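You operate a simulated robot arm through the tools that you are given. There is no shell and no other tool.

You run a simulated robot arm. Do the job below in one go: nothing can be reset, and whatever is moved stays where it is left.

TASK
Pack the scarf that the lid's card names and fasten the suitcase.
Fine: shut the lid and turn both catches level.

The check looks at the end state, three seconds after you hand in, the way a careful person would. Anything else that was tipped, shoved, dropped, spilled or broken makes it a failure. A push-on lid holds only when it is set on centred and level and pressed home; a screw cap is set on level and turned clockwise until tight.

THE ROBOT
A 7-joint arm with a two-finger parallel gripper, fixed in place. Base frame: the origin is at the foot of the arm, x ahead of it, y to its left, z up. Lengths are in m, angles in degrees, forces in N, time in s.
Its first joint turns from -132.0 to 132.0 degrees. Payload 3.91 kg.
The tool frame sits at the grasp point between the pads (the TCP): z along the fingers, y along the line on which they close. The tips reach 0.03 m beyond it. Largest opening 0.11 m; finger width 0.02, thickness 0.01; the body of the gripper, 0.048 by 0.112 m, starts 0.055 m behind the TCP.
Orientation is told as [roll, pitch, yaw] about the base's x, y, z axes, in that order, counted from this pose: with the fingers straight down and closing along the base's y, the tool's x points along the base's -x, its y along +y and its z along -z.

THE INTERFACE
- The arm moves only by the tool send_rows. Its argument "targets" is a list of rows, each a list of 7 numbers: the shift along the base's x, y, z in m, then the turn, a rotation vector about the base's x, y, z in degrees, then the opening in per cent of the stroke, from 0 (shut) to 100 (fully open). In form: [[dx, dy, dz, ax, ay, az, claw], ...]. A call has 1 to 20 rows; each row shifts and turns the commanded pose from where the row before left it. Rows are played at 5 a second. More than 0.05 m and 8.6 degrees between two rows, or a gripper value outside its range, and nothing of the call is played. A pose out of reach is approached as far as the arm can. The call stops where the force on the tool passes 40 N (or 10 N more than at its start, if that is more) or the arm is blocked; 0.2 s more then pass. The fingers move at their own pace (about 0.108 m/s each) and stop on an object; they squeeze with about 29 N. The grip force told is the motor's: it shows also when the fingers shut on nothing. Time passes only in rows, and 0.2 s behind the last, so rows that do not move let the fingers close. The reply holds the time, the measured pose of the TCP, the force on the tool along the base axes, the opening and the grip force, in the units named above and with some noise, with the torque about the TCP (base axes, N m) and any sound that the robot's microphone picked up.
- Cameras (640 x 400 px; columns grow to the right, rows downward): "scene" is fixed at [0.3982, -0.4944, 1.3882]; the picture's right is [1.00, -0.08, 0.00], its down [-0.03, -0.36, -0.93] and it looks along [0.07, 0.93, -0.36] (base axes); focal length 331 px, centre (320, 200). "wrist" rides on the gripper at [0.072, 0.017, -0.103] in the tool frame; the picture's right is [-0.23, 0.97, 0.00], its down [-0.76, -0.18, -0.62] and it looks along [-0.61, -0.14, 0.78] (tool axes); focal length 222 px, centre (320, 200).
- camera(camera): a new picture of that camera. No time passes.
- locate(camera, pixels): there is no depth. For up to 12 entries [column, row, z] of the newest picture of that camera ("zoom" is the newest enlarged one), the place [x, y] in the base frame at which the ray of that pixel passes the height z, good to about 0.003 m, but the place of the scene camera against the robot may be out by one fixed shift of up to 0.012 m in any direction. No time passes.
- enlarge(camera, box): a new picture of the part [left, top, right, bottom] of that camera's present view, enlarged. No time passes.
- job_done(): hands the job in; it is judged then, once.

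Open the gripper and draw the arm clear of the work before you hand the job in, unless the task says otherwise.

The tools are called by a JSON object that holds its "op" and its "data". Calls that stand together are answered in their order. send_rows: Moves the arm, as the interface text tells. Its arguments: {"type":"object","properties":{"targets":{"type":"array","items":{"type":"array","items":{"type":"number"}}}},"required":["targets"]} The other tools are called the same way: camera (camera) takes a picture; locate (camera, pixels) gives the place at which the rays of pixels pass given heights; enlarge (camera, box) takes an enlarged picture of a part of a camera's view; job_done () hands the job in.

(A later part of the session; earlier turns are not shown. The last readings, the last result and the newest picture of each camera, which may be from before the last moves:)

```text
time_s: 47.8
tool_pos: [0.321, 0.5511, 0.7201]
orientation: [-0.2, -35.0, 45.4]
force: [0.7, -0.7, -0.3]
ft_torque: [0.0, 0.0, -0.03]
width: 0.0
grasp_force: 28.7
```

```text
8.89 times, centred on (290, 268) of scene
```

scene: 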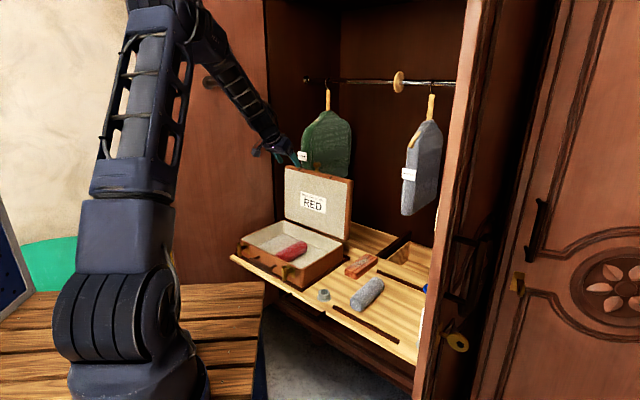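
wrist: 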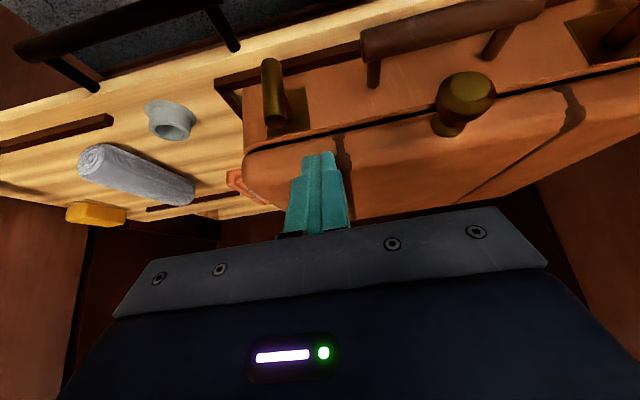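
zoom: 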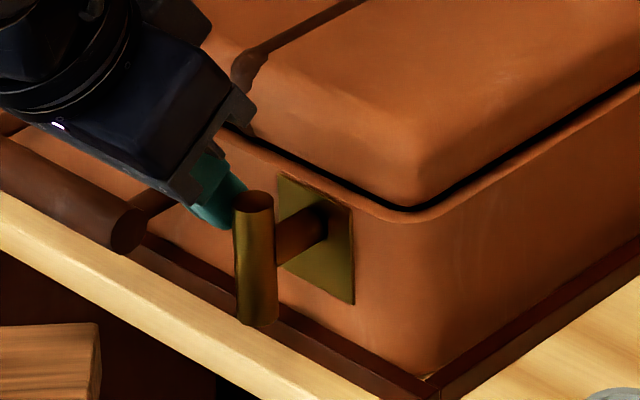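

The finger is about to touch the bar. I push 3 mm at a time toward +u.

{"op": "send_rows", "data": {"targets": [[0.0021, -0.0021, 0, 0, 0, 0, 0], [0.0021, -0.0021, 0, 0, 0, 0, 0], [0, 0, 0, 0, 0, 0, 0]]}}

{"op": "enlarge", "data": {"camera": "wrist", "box": [260, 90, 360, 200]}}

{"op": "enlarge", "data": {"camera": "scene", "box": [265, 245, 315, 290]}}

```text
time_s: 48.6
tool_pos: [0.326, 0.5479, 0.7203]
orientation: [-0.3, -35.0, 45.4]
force: [-5.3, 8.9, 5.8]
ft_torque: [0.24, 0.07, 0.19]
width: 0.0001
grasp_force: 29.0
```

```text
3.64 times, centred on (310, 145) of wrist
```

zoom: 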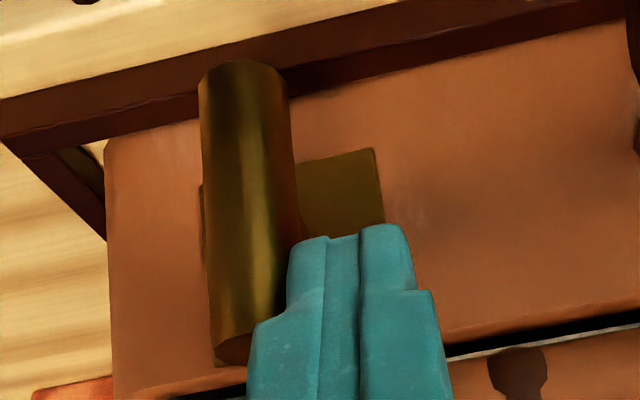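

```text
8.89 times, centred on (290, 268) of scene
```

zoom: 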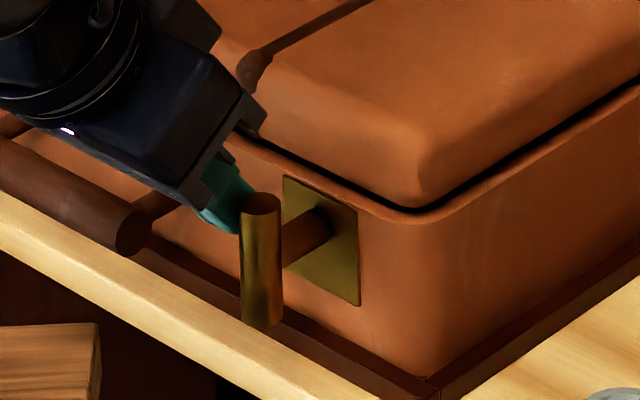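

At ~10 N the bar did not turn; the whole case slid a few mm (plate moved 6 zoom px), so this direction seems to be the stop. I back off, hop over the bar and try pushing its top toward −u instead.

{"op": "send_rows", "data": {"targets": [[-0.004, 0.004, 0, 0, 0, 0, 0], [-0.006, -0.006, 0.02, 0, 0, 0, 0], [-0.006, -0.006, 0.03, 0, 0, 0, 0], [0.018, -0.018, 0, 0, 0, 0, 0], [0.02, -0.02, 0, 0, 0, 0, 0], [0.006, 0.006, -0.03, 0, 0, 0, 0], [0, 0, 0, 0, 0, 0, 0]]}}

{"op": "enlarge", "data": {"camera": "wrist", "box": [240, 70, 400, 200]}}

{"op": "enlarge", "data": {"camera": "scene", "box": [265, 245, 315, 290]}}

```text
time_s: 50.2
tool_pos: [0.3548, 0.5086, 0.7396]
orientation: [-0.2, -34.9, 45.5]
force: [-0.2, -0.1, 0.3]
ft_torque: [0.02, -0.02, 0.01]
width: 0.0
grasp_force: 28.8
```

```text
3.08 times, centred on (320, 135) of wrist
```

zoom: 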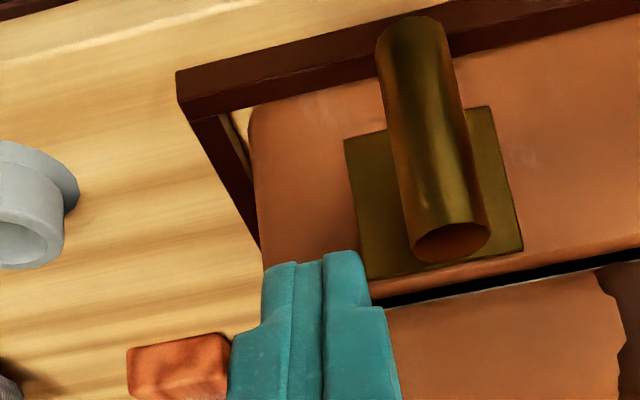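

```text
8.89 times, centred on (290, 268) of scene
```

zoom: 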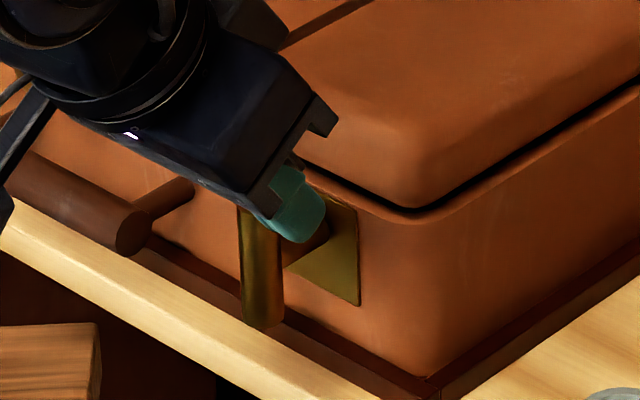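

The finger is on the right side of the bar. I lower to bar height and push toward −u.

{"op": "send_rows", "data": {"targets": [[0.0055, 0.0055, -0.0145, 0, 0, 0, 0], [-0.003, 0.003, 0, 0, 0, 0, 0], [-0.0025, 0.0025, 0, 0, 0, 0, 0], [0, 0, 0, 0, 0, 0, 0]]}}

{"op": "send_rows", "data": {"targets": [[-0.0021, 0.0021, 0, 0, 0, 0, 0], [0, 0, 0, 0, 0, 0, 0]]}}

{"op": "enlarge", "data": {"camera": "wrist", "box": [240, 70, 400, 200]}}

{"op": "enlarge", "data": {"camera": "scene", "box": [265, 245, 315, 290]}}

```text
time_s: 51.2
tool_pos: [0.3542, 0.5183, 0.7261]
orientation: [-0.2, -35.0, 45.4]
force: [-0.1, 0.0, 0.3]
ft_torque: [-0.03, -0.02, 0.01]
width: 0.0
grasp_force: 29.2
```

```text
time_s: 51.8
tool_pos: [0.3518, 0.5202, 0.7237]
orientation: [-0.3, -35.0, 45.4]
force: [0.5, -0.1, 0.0]
ft_torque: [0.03, -0.01, 0.01]
width: 0.0
grasp_force: 28.9
```

```text
3.08 times, centred on (320, 135) of wrist
```

zoom: 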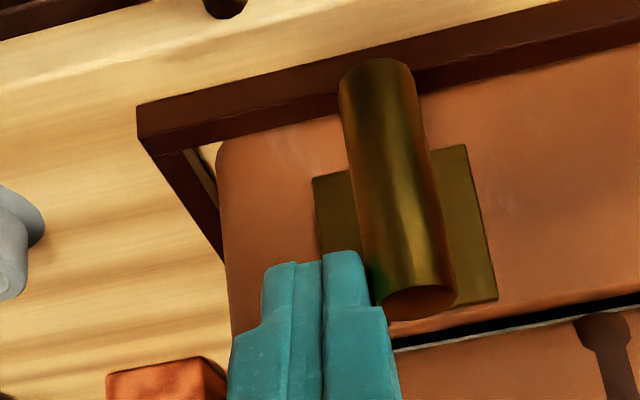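

```text
8.89 times, centred on (290, 268) of scene
```

zoom: 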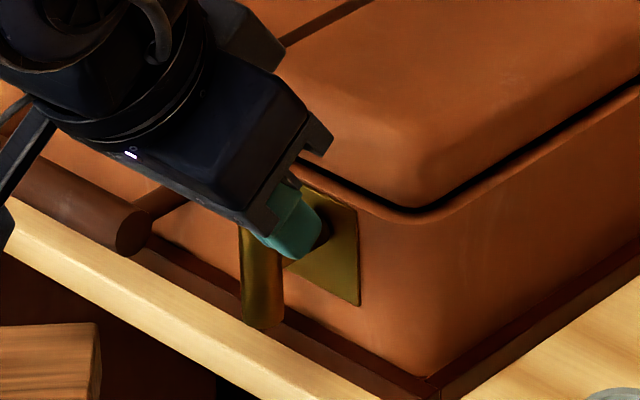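

Nearly touching. I push 3 mm steps toward −u and look.

{"op": "send_rows", "data": {"targets": [[-0.0021, 0.0021, 0, 0, 0, 0, 0], [-0.0014, 0.0014, 0, 0, 0, 0, 0], [0, 0, 0, 0, 0, 0, 0]]}}

{"op": "enlarge", "data": {"camera": "wrist", "box": [240, 70, 400, 200]}}

{"op": "enlarge", "data": {"camera": "scene", "box": [265, 245, 315, 290]}}

```text
time_s: 52.6
tool_pos: [0.3477, 0.5237, 0.7247]
orientation: [-0.2, -35.0, 45.4]
force: [4.3, -6.3, 3.8]
ft_torque: [-0.11, -0.11, -0.11]
width: 0.0
grasp_force: 29.1
```

```text
3.08 times, centred on (320, 135) of wrist
```

zoom: 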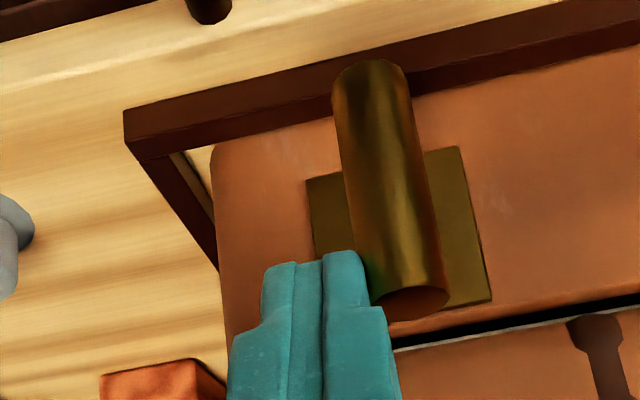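

```text
8.89 times, centred on (290, 268) of scene
```

zoom: 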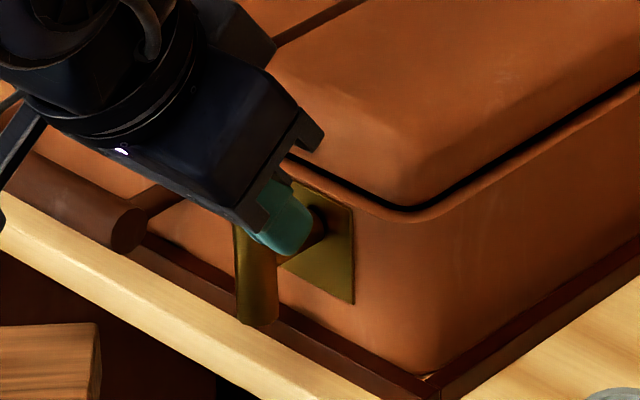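

The case slid back to its original place under ~8 N, and the bar has not visibly turned. I continue a few mm to see whether the bar turns or the case meets its frame.

{"op": "send_rows", "data": {"targets": [[-0.0014, 0.0014, 0, 0, 0, 0, 0], [-0.0014, 0.0014, 0, 0, 0, 0, 0], [0, 0, 0, 0, 0, 0, 0]]}}

{"op": "enlarge", "data": {"camera": "wrist", "box": [240, 70, 400, 200]}}

{"op": "enlarge", "data": {"camera": "scene", "box": [265, 245, 315, 290]}}

```text
time_s: 53.4
tool_pos: [0.3467, 0.527, 0.7236]
orientation: [-0.3, -35.0, 45.3]
force: [9.1, -11.3, 0.8]
ft_torque: [-0.3, -0.23, -0.19]
width: 0.0001
grasp_force: 29.4
```

```text
3.08 times, centred on (320, 135) of wrist
```

zoom: 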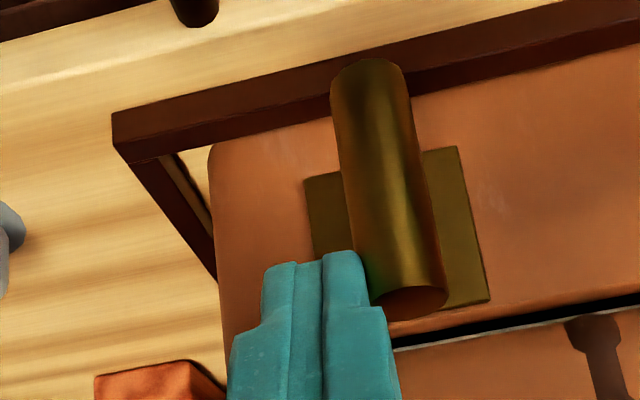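

```text
8.89 times, centred on (290, 268) of scene
```

zoom: 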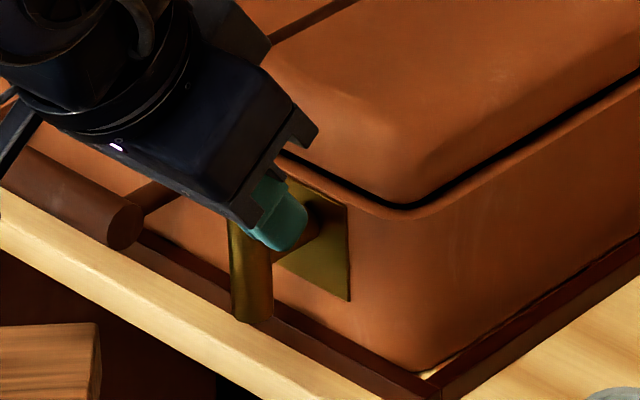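

The case is still creeping in its frame (14 N). I push a little further to find its frame stop, watching the force.

{"op": "send_rows", "data": {"targets": [[-0.0014, 0.0014, 0, 0, 0, 0, 0], [-0.0014, 0.0014, 0, 0, 0, 0, 0], [0, 0, 0, 0, 0, 0, 0]]}}

{"op": "enlarge", "data": {"camera": "wrist", "box": [240, 70, 400, 200]}}

{"op": "enlarge", "data": {"camera": "scene", "box": [225, 205, 355, 295]}}

```text
time_s: 54.1
tool_pos: [0.3454, 0.5252, 0.7256]
orientation: [-0.6, -35.0, 45.2]
force: [4.7, -7.4, 3.0]
ft_torque: [-0.13, -0.1, -0.15]
width: 0.0001
grasp_force: 28.8
stopped in row 3: the force on the tool passed its limit at 42 N (the readings are from after the stop); the commanded pose is now the measured one
```

```text
3.08 times, centred on (320, 135) of wrist
```

zoom: 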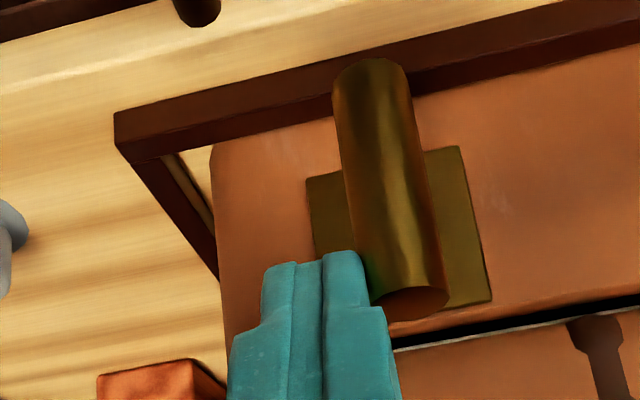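

```text
4.44 times, centred on (290, 250) of scene
```

zoom: 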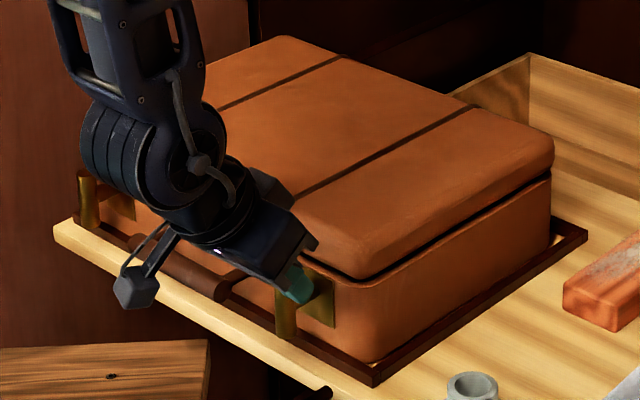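

Now 42 N with no rotation: the case is against its frame and the bar is at its stop this way. So the top must turn toward +u, needing more than the 10 N tried before. I hop back to the left side.

{"op": "send_rows", "data": {"targets": [[0.004, -0.004, 0, 0, 0, 0, 0], [-0.006, -0.006, 0.02, 0, 0, 0, 0], [-0.006, -0.006, 0.025, 0, 0, 0, 0], [-0.018, 0.018, 0, 0, 0, 0, 0], [-0.0175, 0.0175, 0, 0, 0, 0, 0], [0.007, 0.007, -0.03, 0, 0, 0, 0], [0.006, 0.006, -0.018, 0, 0, 0, 0], [0, 0, 0, 0, 0, 0, 0]]}}

{"op": "enlarge", "data": {"camera": "wrist", "box": [240, 70, 400, 200]}}

{"op": "enlarge", "data": {"camera": "scene", "box": [265, 245, 315, 290]}}

```text
time_s: 55.9
tool_pos: [0.3152, 0.5595, 0.7239]
orientation: [-0.4, -35.1, 45.3]
force: [-1.0, 1.3, -0.1]
ft_torque: [0.0, 0.01, 0.0]
width: 0.0
grasp_force: 28.9
```

```text
3.08 times, centred on (320, 135) of wrist
```

zoom: 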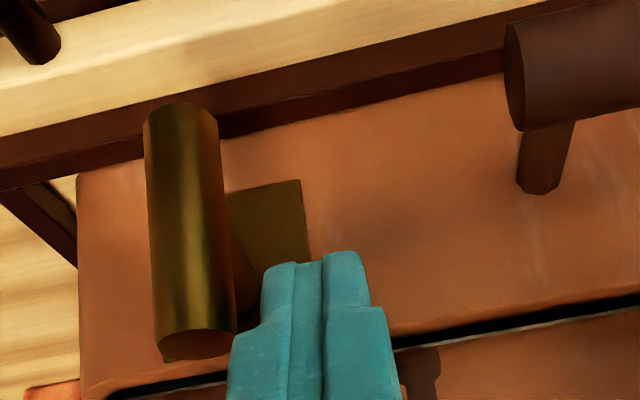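

```text
8.89 times, centred on (290, 268) of scene
```

zoom: 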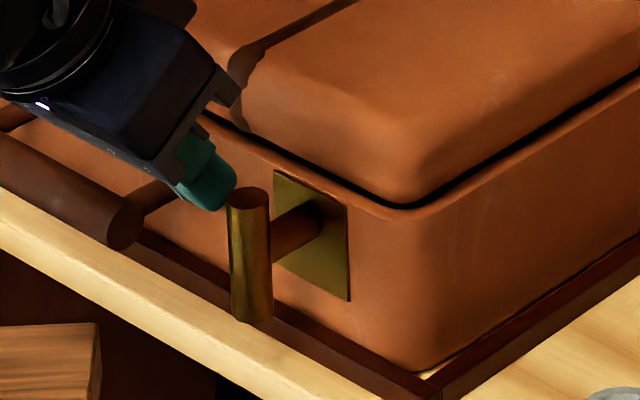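

Now I push toward +u at the bar's upper part, letting the case slide back, until it turns or stops.

{"op": "send_rows", "data": {"targets": [[0.002, -0.002, 0, 0, 0, 0, 0], [0.002, -0.002, 0, 0, 0, 0, 0], [0.002, -0.002, 0, 0, 0, 0, 0], [0.002, -0.002, 0, 0, 0, 0, 0], [0, 0, 0, 0, 0, 0, 0]]}}

{"op": "enlarge", "data": {"camera": "wrist", "box": [240, 70, 400, 200]}}

{"op": "enlarge", "data": {"camera": "scene", "box": [265, 245, 315, 290]}}

```text
time_s: 57.1
tool_pos: [0.3228, 0.5522, 0.7224]
orientation: [-0.4, -35.1, 45.4]
force: [-4.8, 6.9, 7.3]
ft_torque: [0.19, 0.03, 0.15]
width: 0.0
grasp_force: 28.7
```

```text
3.08 times, centred on (320, 135) of wrist
```

zoom: 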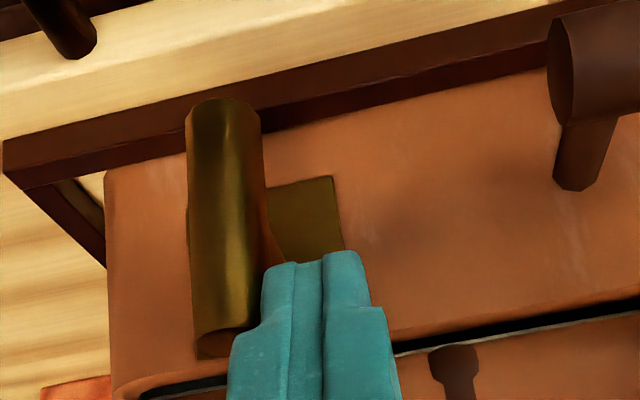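

```text
8.89 times, centred on (290, 268) of scene
```

zoom: 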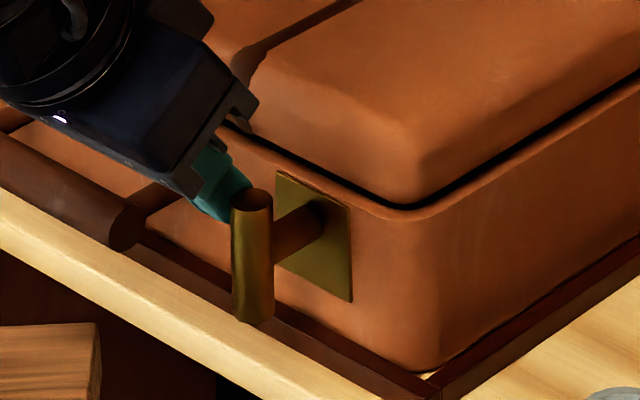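

The case slides back at ~8 N. I continue until it meets the right side of the frame.

{"op": "send_rows", "data": {"targets": [[0.002, -0.002, 0, 0, 0, 0, 0], [0.002, -0.002, 0, 0, 0, 0, 0], [0, 0, 0, 0, 0, 0, 0]]}}

{"op": "send_rows", "data": {"targets": [[0.0015, -0.0015, 0, 0, 0, 0, 0], [0, 0, 0, 0, 0, 0, 0]]}}

{"op": "enlarge", "data": {"camera": "wrist", "box": [240, 70, 400, 200]}}

{"op": "enlarge", "data": {"camera": "scene", "box": [265, 245, 315, 290]}}

```text
time_s: 57.9
tool_pos: [0.3269, 0.5476, 0.7218]
orientation: [-0.4, -35.0, 45.4]
force: [-7.8, 7.8, 7.3]
ft_torque: [0.22, 0.11, 0.15]
width: 0.0
grasp_force: 29.0
```

```text
time_s: 58.5
tool_pos: [0.3271, 0.5462, 0.722]
orientation: [-0.6, -35.1, 45.2]
force: [-10.4, 6.4, 19.7]
ft_torque: [0.2, -0.04, 0.12]
width: 0.0
grasp_force: 29.0
```

```text
3.08 times, centred on (320, 135) of wrist
```

zoom: 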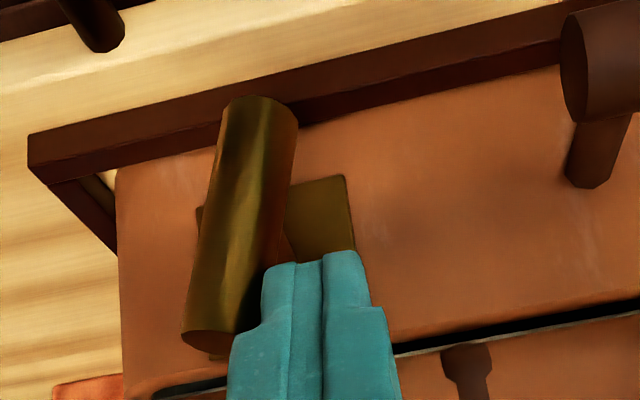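

```text
8.89 times, centred on (290, 268) of scene
```

zoom: 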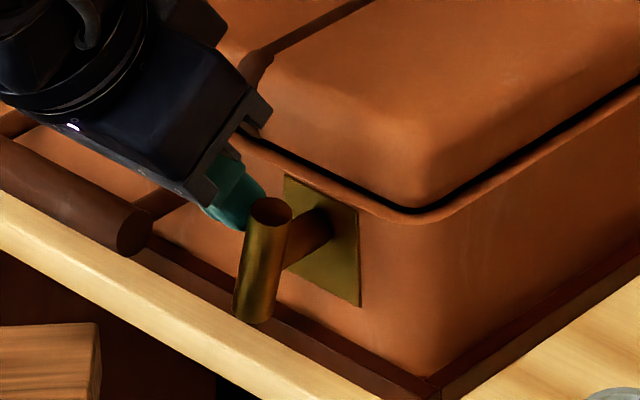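

The bar is turning: its top leans toward +u, with the case at its frame stop. I keep pushing in small steps.

{"op": "send_rows", "data": {"targets": [[0.0015, -0.0015, 0, 0, 0, 0, 0], [0.0015, -0.0015, 0, 0, 0, 0, 0], [0, 0, 0, 0, 0, 0, 0]]}}

{"op": "enlarge", "data": {"camera": "wrist", "box": [240, 70, 400, 200]}}

{"op": "enlarge", "data": {"camera": "scene", "box": [265, 245, 315, 290]}}

```text
time_s: 59.3
tool_pos: [0.3316, 0.5426, 0.7226]
orientation: [-0.4, -35.1, 45.3]
force: [-3.1, 2.7, 26.8]
ft_torque: [0.1, -0.31, 0.03]
width: 0.0001
grasp_force: 28.7
```

```text
3.08 times, centred on (320, 135) of wrist
```

zoom: 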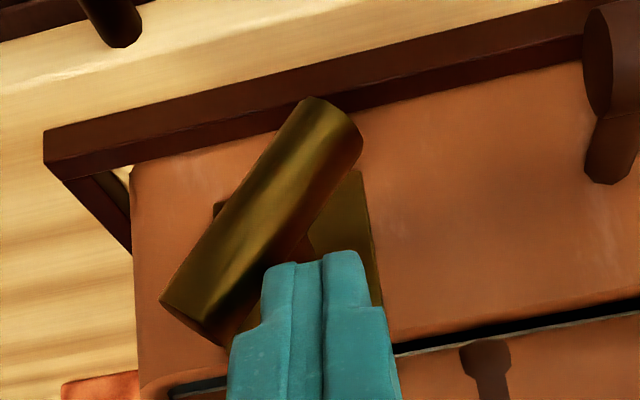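

```text
8.89 times, centred on (290, 268) of scene
```

zoom: 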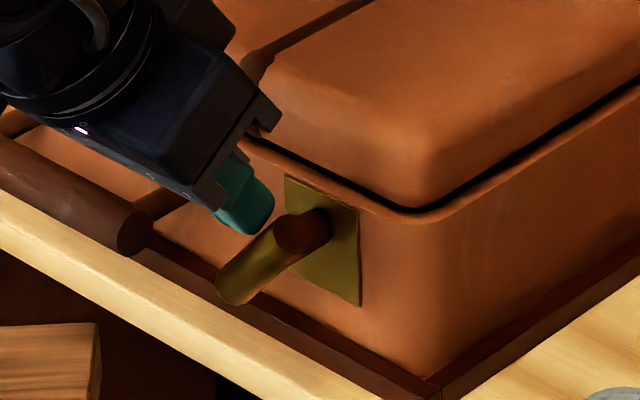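

The bar is past 45°. I lift, move over its raised right end (u≈−0.121), and press down gradually.

{"op": "send_rows", "data": {"targets": [[0, 0, 0.012, 0, 0, 0, 0], [0, 0, 0.013, 0, 0, 0, 0], [0.01, -0.01, 0, 0, 0, 0, 0], [0.01, -0.01, 0, 0, 0, 0, 0], [0, 0, -0.008, 0, 0, 0, 0], [0, 0, 0, 0, 0, 0, 0]]}}

{"op": "enlarge", "data": {"camera": "wrist", "box": [240, 70, 400, 200]}}

{"op": "enlarge", "data": {"camera": "scene", "box": [265, 245, 315, 290]}}

```text
time_s: 60.7
tool_pos: [0.3512, 0.5221, 0.7375]
orientation: [-0.3, -35.1, 45.3]
force: [-0.2, -0.1, 1.0]
ft_torque: [0.02, -0.01, -0.02]
width: 0.0
grasp_force: 29.2
```

```text
3.08 times, centred on (320, 135) of wrist
```

zoom: 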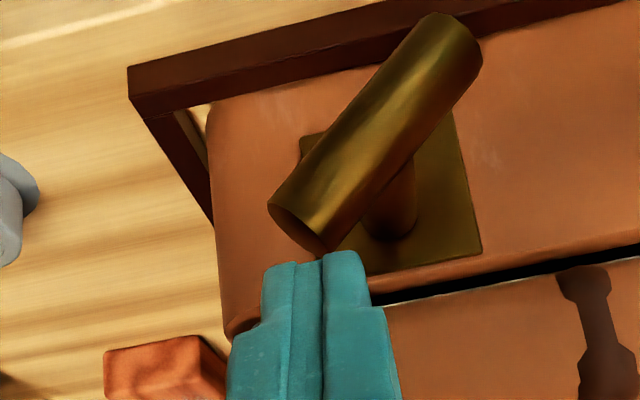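

```text
8.89 times, centred on (290, 268) of scene
```

zoom: 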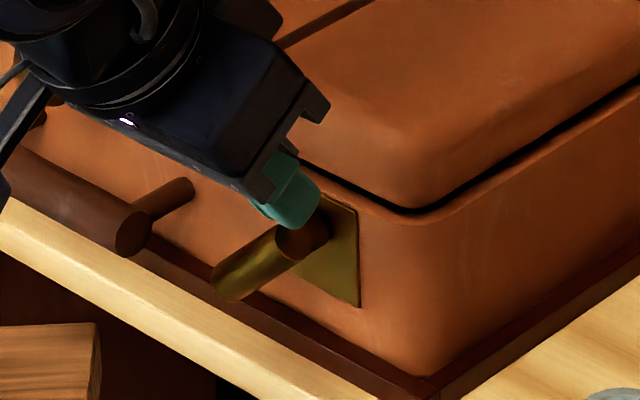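

The tip sits just above the bar's raised end. I press down in 4 mm steps toward z≈0.722.

{"op": "send_rows", "data": {"targets": [[0, 0, -0.004, 0, 0, 0, 0], [0, 0, -0.004, 0, 0, 0, 0], [0, 0, -0.004, 0, 0, 0, 0], [0, 0, 0, 0, 0, 0, 0]]}}

{"op": "enlarge", "data": {"camera": "wrist", "box": [240, 70, 400, 200]}}

{"op": "enlarge", "data": {"camera": "scene", "box": [265, 245, 315, 290]}}

```text
time_s: 61.7
tool_pos: [0.3521, 0.5229, 0.7274]
orientation: [-0.4, -35.0, 45.2]
force: [0.4, 0.1, 1.1]
ft_torque: [-0.02, -0.04, 0.03]
width: 0.0
grasp_force: 29.0
```

```text
3.08 times, centred on (320, 135) of wrist
```

zoom: 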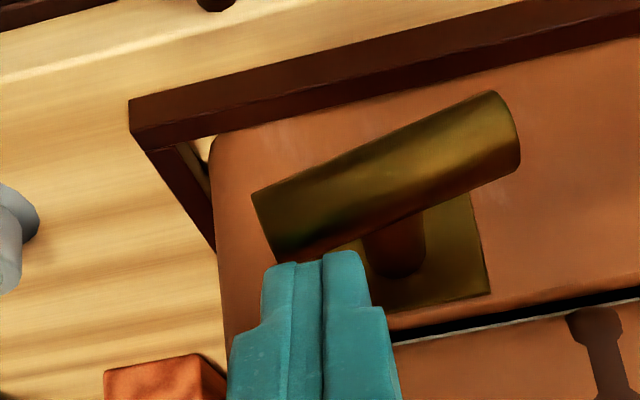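

```text
8.89 times, centred on (290, 268) of scene
```

zoom: 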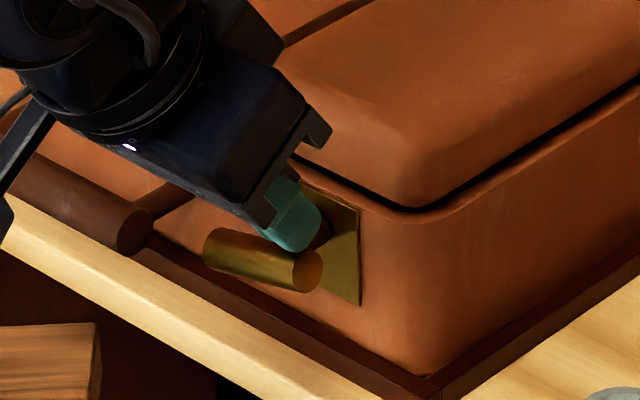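

Nearly level: bar slope in the scene zoom is ~0.30 versus ~0.47 for the case's level lines, so the right end is still a bit high. I press down 3 mm more.

{"op": "send_rows", "data": {"targets": [[0, 0, -0.003, 0, 0, 0, 0], [0, 0, 0, 0, 0, 0, 0]]}}

{"op": "enlarge", "data": {"camera": "wrist", "box": [240, 70, 400, 200]}}

{"op": "enlarge", "data": {"camera": "scene", "box": [265, 245, 315, 290]}}

```text
time_s: 62.3
tool_pos: [0.3511, 0.5227, 0.7228]
orientation: [-0.5, -35.1, 45.2]
force: [0.3, 0.2, -0.1]
ft_torque: [0.04, 0.01, -0.03]
width: 0.0002
grasp_force: 28.9
```

```text
3.08 times, centred on (320, 135) of wrist
```

zoom: 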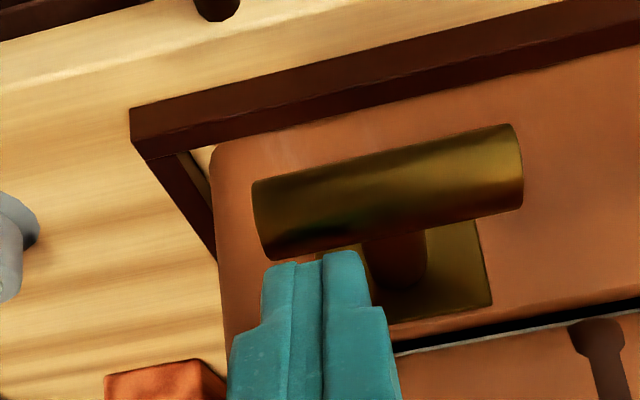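

```text
8.89 times, centred on (290, 268) of scene
```

zoom: 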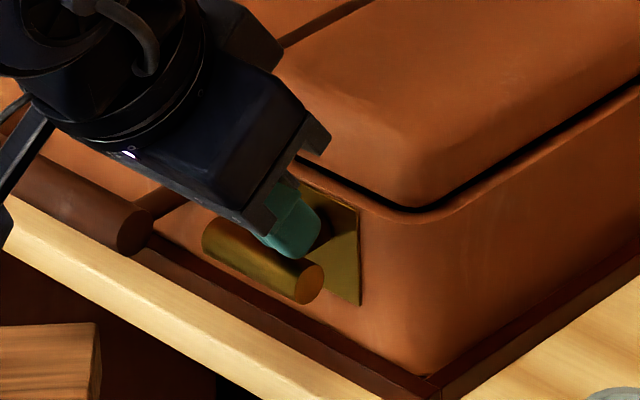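

The bar is now parallel to the frame and the lid gap (slopes ≈ −0.24 vs −0.25 in wrist view, 0.48 vs 0.47 in scene). I lift off and back away to check.

{"op": "send_rows", "data": {"targets": [[-0.002, -0.002, 0.01, 0, 0, 0, 0], [-0.008, -0.008, 0.02, 0, 0, 0, 0], [-0.015, -0.015, 0.025, 0, 0, 0, 0], [-0.02, -0.01, 0.02, 0, 0, 0, 0], [-0.025, 0.01, 0.01, 0, 0, 0, 0], [-0.03, 0.03, 0, 0, 0, 0, 0], [-0.02, 0.02, 0, 0, 0, 0, 0], [0, 0, 0, 0, 0, 0, 0]]}}

{"op": "camera", "data": {"camera": "wrist"}}

{"op": "enlarge", "data": {"camera": "scene", "box": [225, 205, 355, 295]}}

```text
time_s: 64.1
tool_pos: [0.2289, 0.5481, 0.8086]
orientation: [-0.4, -35.1, 45.2]
force: [-0.2, 0.3, 0.5]
ft_torque: [-0.04, -0.02, -0.03]
width: 0.0001
grasp_force: 28.8
```

```text
taken
```

wrist: 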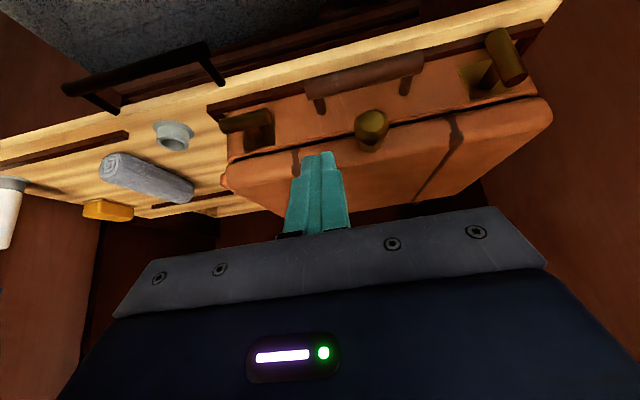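

```text
4.44 times, centred on (290, 250) of scene
```

zoom: 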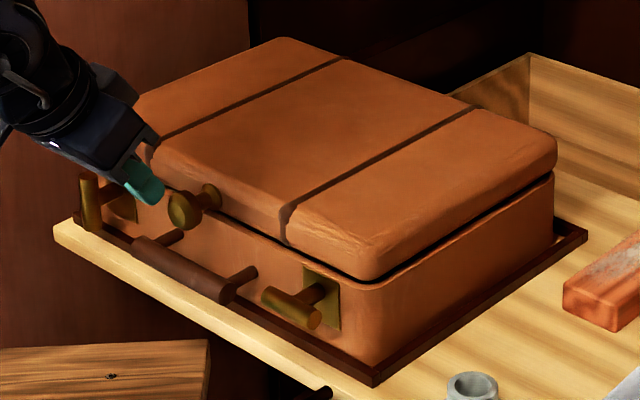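

Right catch is level. Now the left catch: I move in front of it at height to view the bar and the nearby door panel.

{"op": "send_rows", "data": {"targets": [[-0.025, 0.025, 0, 0, 0, 0, 0], [-0.025, 0.025, 0, 0, 0, 0, 0], [-0.025, 0.025, 0, 0, 0, 0, 0], [-0.02, 0.02, 0, 0, 0, 0, 0], [0, 0, 0, 0, 0, 0, 0]]}}

{"op": "camera", "data": {"camera": "wrist"}}

{"op": "camera", "data": {"camera": "scene"}}

```text
time_s: 65.3
tool_pos: [0.1367, 0.6431, 0.8071]
orientation: [-0.4, -35.0, 45.3]
force: [-0.6, 0.1, 0.3]
ft_torque: [0.0, 0.02, -0.01]
width: 0.0
grasp_force: 29.0
```

```text
taken
```

wrist: 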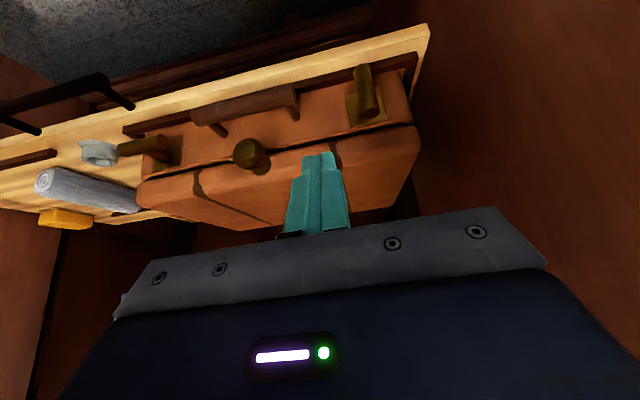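

```text
taken
```

scene: 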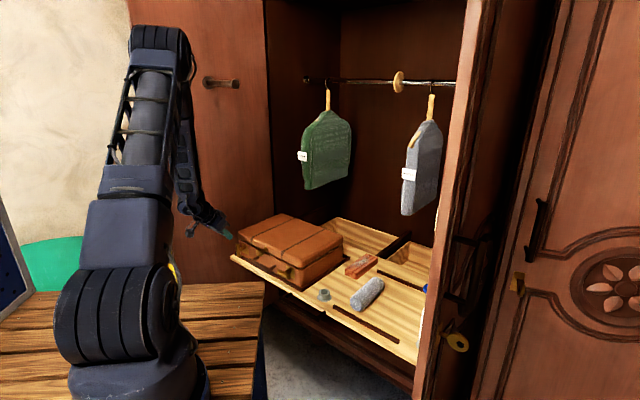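

The wardrobe front is further back (v≈0.87) with the door opening outward, so there is ~7 cm clearance left of the left catch. I zoom on that bar to locate it.

{"op": "enlarge", "data": {"camera": "wrist", "box": [310, 40, 430, 150]}}

```text
3.64 times, centred on (370, 95) of wrist
```

zoom: 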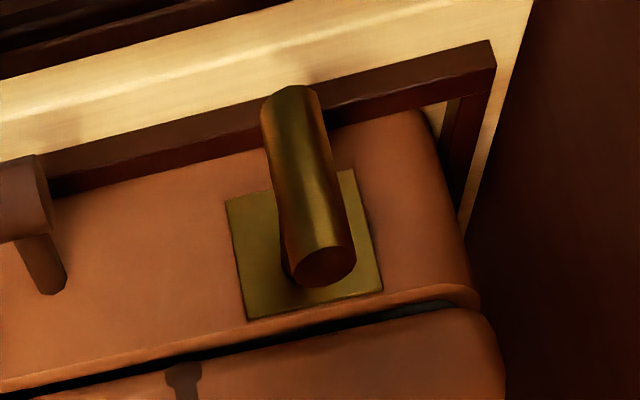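

{"op": "locate", "data": {"camera": "zoom", "pixels": [[324, 266, 0.7], [324, 266, 0.71], [324, 266, 0.72], [290, 92, 0.65], [290, 92, 0.66], [300, 270, 0.68], [305, 245, 0.68]]}}

```text
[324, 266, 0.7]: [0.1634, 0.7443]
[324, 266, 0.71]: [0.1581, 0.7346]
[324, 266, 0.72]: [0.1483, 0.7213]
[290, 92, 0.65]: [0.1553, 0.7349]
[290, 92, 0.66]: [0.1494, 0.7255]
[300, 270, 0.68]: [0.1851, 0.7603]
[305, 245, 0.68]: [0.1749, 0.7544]
```

Left bar: u≈−0.4085, v≈0.630, axis z≈0.68. I go to its left (door) side in two stages and look.

{"op": "send_rows", "data": {"targets": [[-0.027, 0.027, 0, 0, 0, 0, 0], [-0.0267, 0.0267, 0, 0, 0, 0, 0], [0.013, 0.013, -0.02, 0, 0, 0, 0], [0.013, 0.013, -0.02, 0, 0, 0, 0], [0.012, 0.012, -0.022, 0, 0, 0, 0], [0, 0, 0, 0, 0, 0, 0]]}}

{"op": "camera", "data": {"camera": "wrist"}}

{"op": "enlarge", "data": {"camera": "scene", "box": [210, 205, 310, 285]}}

```text
time_s: 66.7
tool_pos: [0.1202, 0.7359, 0.7456]
orientation: [-0.3, -35.0, 45.4]
force: [0.9, 0.6, -0.1]
ft_torque: [0.0, 0.0, -0.01]
width: 0.0003
grasp_force: 29.0
```

```text
taken
```

wrist: 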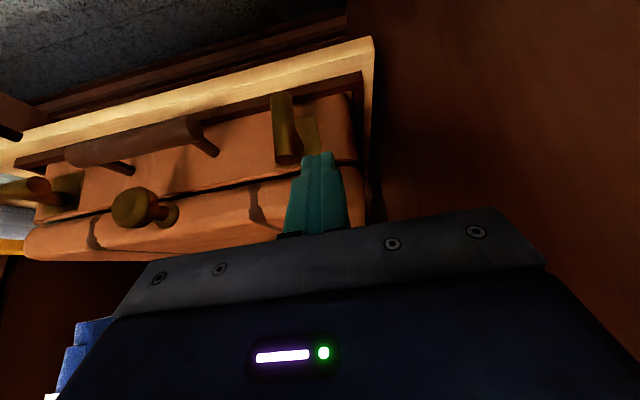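

```text
5.00 times, centred on (260, 245) of scene
```

zoom: 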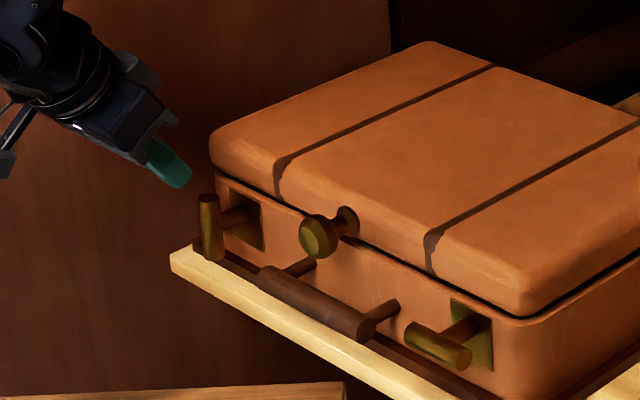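

Clear view: fingertip is left of and above the bar. I lower to bar height and push +u in small steps.

{"op": "send_rows", "data": {"targets": [[0.005, 0.005, -0.012, 0, 0, 0, 0], [0.005, 0.005, -0.0105, 0, 0, 0, 0], [0.002, -0.002, 0, 0, 0, 0, 0], [0.002, -0.002, 0, 0, 0, 0, 0], [0, 0, 0, 0, 0, 0, 0]]}}

{"op": "enlarge", "data": {"camera": "wrist", "box": [240, 70, 400, 200]}}

{"op": "enlarge", "data": {"camera": "scene", "box": [225, 225, 275, 270]}}

```text
time_s: 67.9
tool_pos: [0.1334, 0.7416, 0.7241]
orientation: [-0.4, -35.0, 45.1]
force: [-0.5, -0.1, 0.0]
ft_torque: [0.0, -0.01, 0.01]
width: 0.0
grasp_force: 28.9
```

```text
3.08 times, centred on (320, 135) of wrist
```

zoom: 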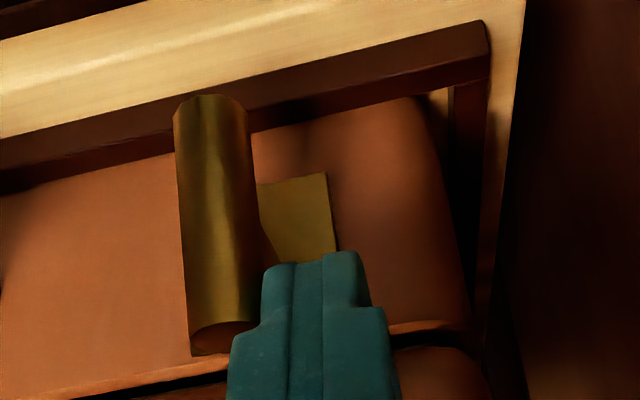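

```text
8.89 times, centred on (250, 248) of scene
```

zoom: 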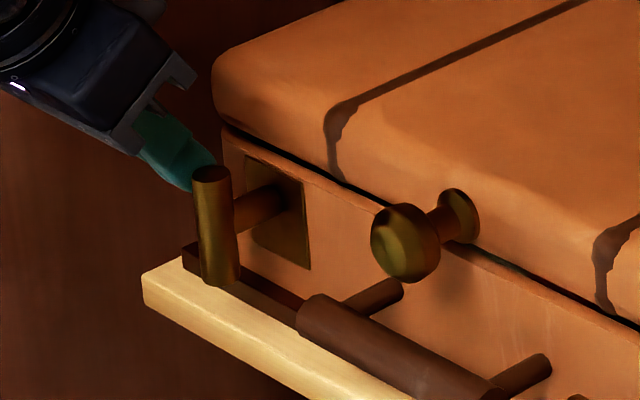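

Almost in contact. I push 2 mm steps toward +u, watching force and bar.

{"op": "send_rows", "data": {"targets": [[0.0015, -0.0015, 0, 0, 0, 0, 0], [0.0015, -0.0015, 0, 0, 0, 0, 0], [0.0015, -0.0015, 0, 0, 0, 0, 0], [0, 0, 0, 0, 0, 0, 0]]}}

{"op": "enlarge", "data": {"camera": "wrist", "box": [240, 70, 400, 200]}}

{"op": "enlarge", "data": {"camera": "scene", "box": [225, 225, 275, 270]}}

```text
time_s: 68.9
tool_pos: [0.1387, 0.736, 0.7248]
orientation: [-0.4, -35.0, 45.3]
force: [-4.9, 7.8, 3.2]
ft_torque: [0.26, 0.14, 0.11]
width: 0.0001
grasp_force: 29.1
```

```text
3.08 times, centred on (320, 135) of wrist
```

zoom: 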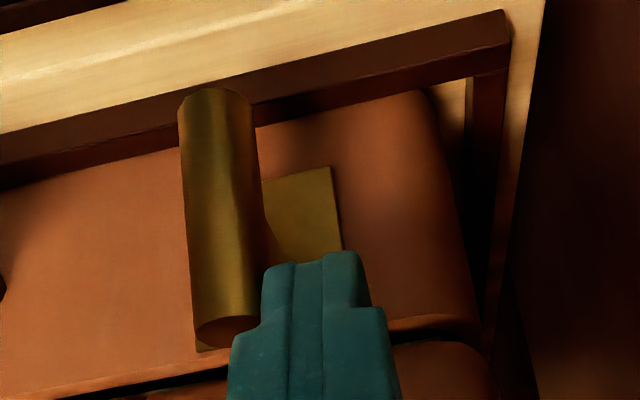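

```text
8.89 times, centred on (250, 248) of scene
```

zoom: 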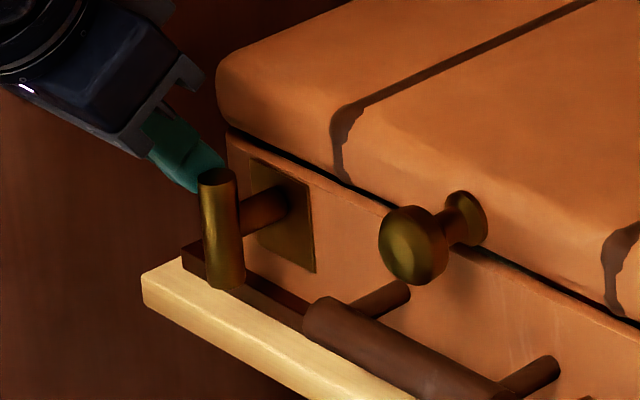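

The case took up slightly more slack (~9 N). I continue in small steps.

{"op": "send_rows", "data": {"targets": [[0.0013, -0.0013, 0, 0, 0, 0, 0], [0.0013, -0.0013, 0, 0, 0, 0, 0], [0, 0, 0, 0, 0, 0, 0]]}}

{"op": "enlarge", "data": {"camera": "wrist", "box": [240, 70, 400, 200]}}

{"op": "enlarge", "data": {"camera": "scene", "box": [225, 225, 325, 295]}}

```text
time_s: 69.5
tool_pos: [0.1382, 0.7355, 0.7264]
orientation: [-0.1, -35.0, 45.2]
force: [-5.1, 7.5, -4.9]
ft_torque: [0.18, 0.22, 0.12]
width: 0.0001
grasp_force: 29.4
stopped in row 3: the force on the tool passed its limit at 44 N (the readings are from after the stop); the commanded pose is now the measured one
```

```text
3.08 times, centred on (320, 135) of wrist
```

zoom: 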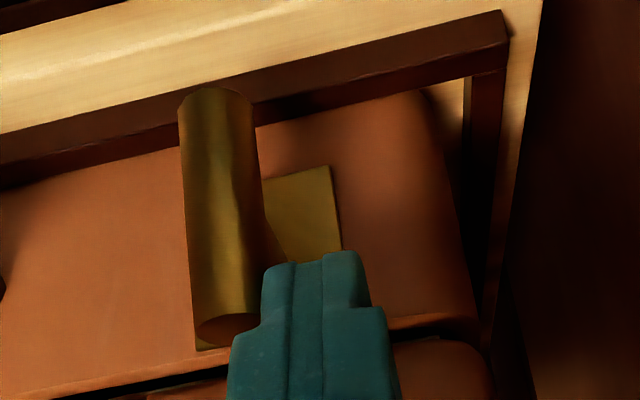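

```text
5.71 times, centred on (275, 260) of scene
```

zoom: 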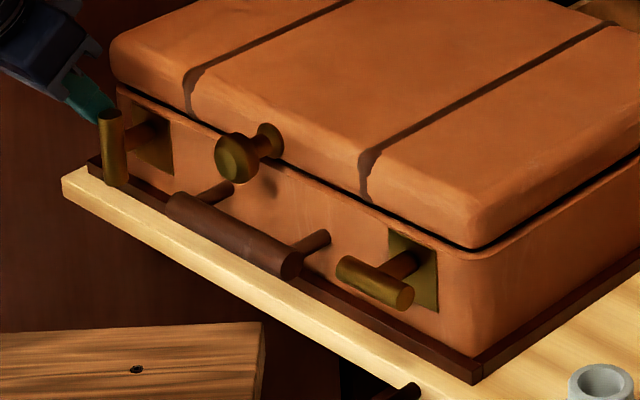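

44 N with no rotation: the left bar's stop is this way, so it is mirrored and its top turns toward −u. I hop over to its right side.

{"op": "send_rows", "data": {"targets": [[-0.003, 0.003, 0, 0, 0, 0, 0], [-0.006, -0.006, 0.02, 0, 0, 0, 0], [-0.006, -0.006, 0.025, 0, 0, 0, 0], [0.017, -0.017, 0, 0, 0, 0, 0], [0.018, -0.018, 0, 0, 0, 0, 0], [0.007, 0.007, -0.028, 0, 0, 0, 0], [0.006, 0.006, -0.019, 0, 0, 0, 0], [0, 0, 0, 0, 0, 0, 0]]}}

{"op": "enlarge", "data": {"camera": "wrist", "box": [240, 70, 400, 200]}}

{"op": "enlarge", "data": {"camera": "scene", "box": [225, 225, 275, 270]}}

```text
time_s: 71.3
tool_pos: [0.1728, 0.7042, 0.7239]
orientation: [0.0, -35.0, 45.4]
force: [0.0, -0.3, -0.2]
ft_torque: [0.01, -0.01, -0.01]
width: 0.0
grasp_force: 29.0
```

```text
3.08 times, centred on (320, 135) of wrist
```

zoom: 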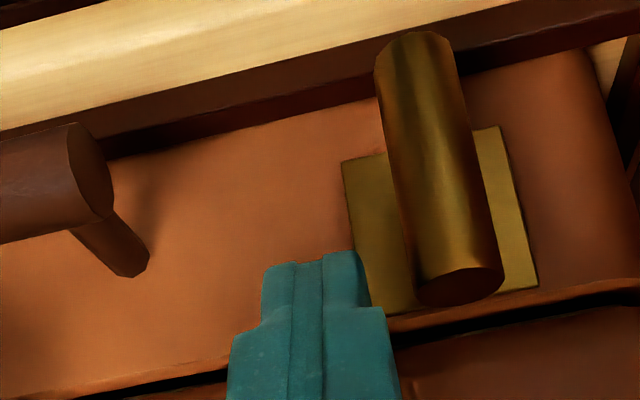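

```text
8.89 times, centred on (250, 248) of scene
```

zoom: 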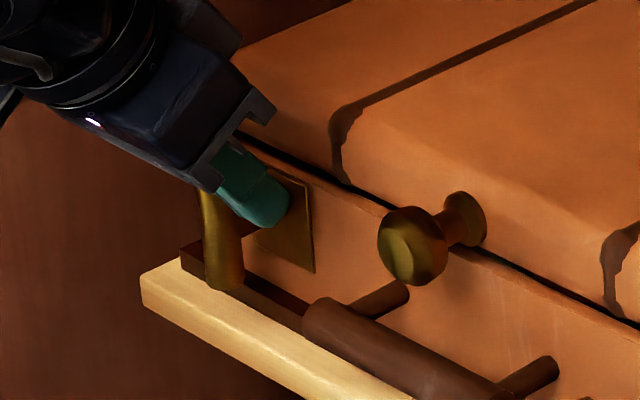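

In place on the right side of the left bar. I push toward −u.

{"op": "send_rows", "data": {"targets": [[-0.002, 0.002, 0, 0, 0, 0, 0], [-0.002, 0.002, 0, 0, 0, 0, 0], [-0.002, 0.002, 0, 0, 0, 0, 0], [-0.002, 0.002, 0, 0, 0, 0, 0], [0, 0, 0, 0, 0, 0, 0]]}}

{"op": "enlarge", "data": {"camera": "wrist", "box": [240, 70, 400, 200]}}

{"op": "enlarge", "data": {"camera": "scene", "box": [225, 225, 275, 270]}}

```text
time_s: 72.5
tool_pos: [0.1642, 0.7109, 0.7237]
orientation: [-0.3, -35.0, 45.3]
force: [4.4, -5.3, 1.3]
ft_torque: [-0.1, -0.1, -0.05]
width: 0.0001
grasp_force: 29.3
```

```text
3.08 times, centred on (320, 135) of wrist
```

zoom: 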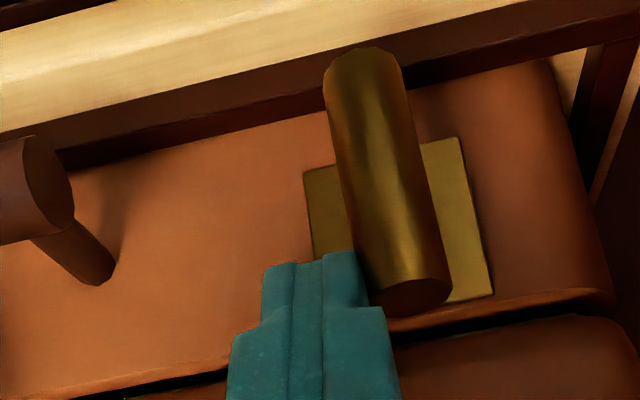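

```text
8.89 times, centred on (250, 248) of scene
```

zoom: 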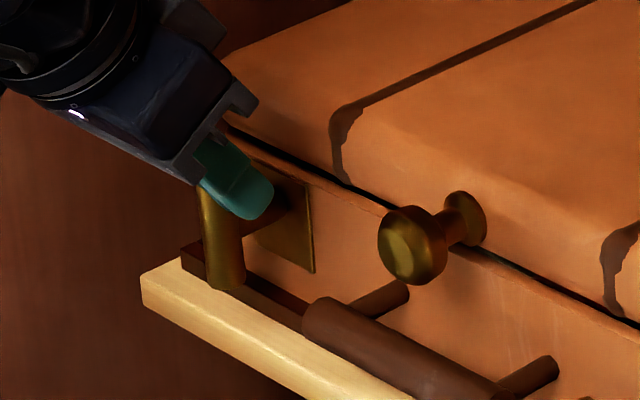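

Contact at ~7 N. I continue toward −u.

{"op": "send_rows", "data": {"targets": [[-0.0015, 0.0015, 0, 0, 0, 0, 0], [-0.0015, 0.0015, 0, 0, 0, 0, 0], [-0.0015, 0.0015, 0, 0, 0, 0, 0], [0, 0, 0, 0, 0, 0, 0]]}}

{"op": "enlarge", "data": {"camera": "wrist", "box": [240, 70, 400, 200]}}

{"op": "enlarge", "data": {"camera": "scene", "box": [225, 225, 275, 270]}}

```text
time_s: 73.5
tool_pos: [0.16, 0.7171, 0.7224]
orientation: [-0.2, -35.1, 45.3]
force: [10.8, -2.4, 10.4]
ft_torque: [0.09, -0.31, -0.11]
width: 0.0002
grasp_force: 29.1
```

```text
3.08 times, centred on (320, 135) of wrist
```

zoom: 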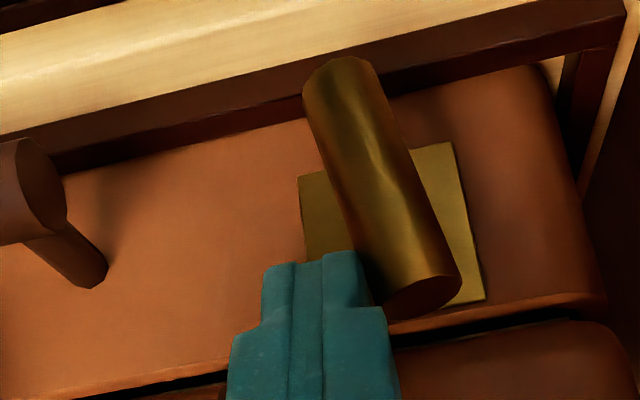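

```text
8.89 times, centred on (250, 248) of scene
```

zoom: 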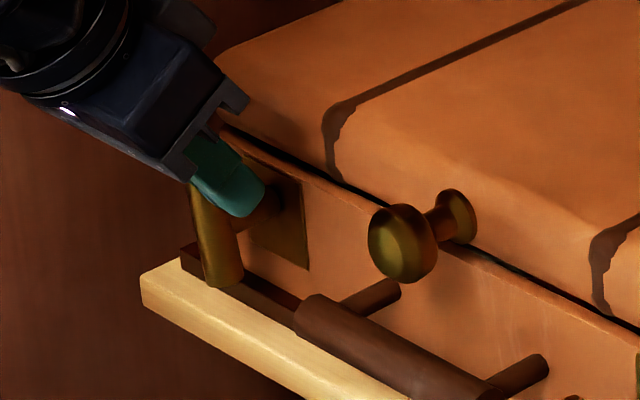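

The bar has started turning with its top toward −u. I keep pushing in small steps.

{"op": "send_rows", "data": {"targets": [[-0.0015, 0.0015, 0, 0, 0, 0, 0], [-0.0015, 0.0015, 0, 0, 0, 0, 0], [0, 0, 0, 0, 0, 0, 0]]}}

{"op": "enlarge", "data": {"camera": "wrist", "box": [240, 70, 400, 200]}}

{"op": "enlarge", "data": {"camera": "scene", "box": [225, 225, 275, 270]}}

```text
time_s: 74.3
tool_pos: [0.1572, 0.7197, 0.7242]
orientation: [-0.1, -35.2, 45.3]
force: [5.0, -1.3, 16.8]
ft_torque: [0.25, -0.17, -0.08]
width: 0.0
grasp_force: 28.8
```

```text
3.08 times, centred on (320, 135) of wrist
```

zoom: 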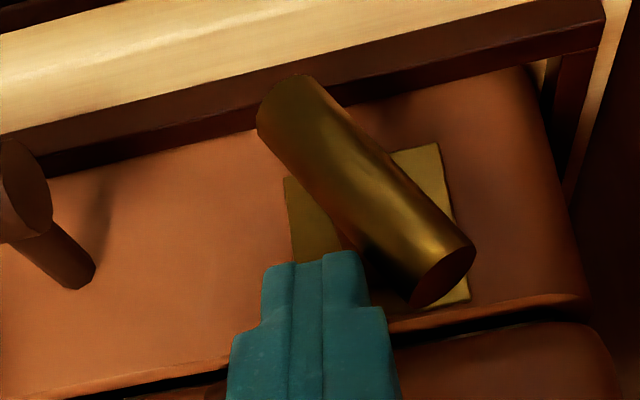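

```text
8.89 times, centred on (250, 248) of scene
```

zoom: 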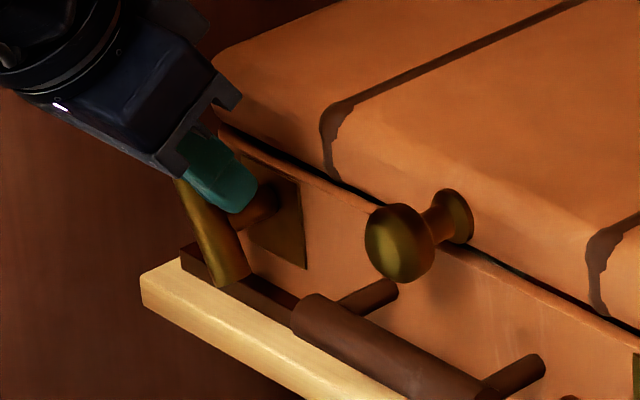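

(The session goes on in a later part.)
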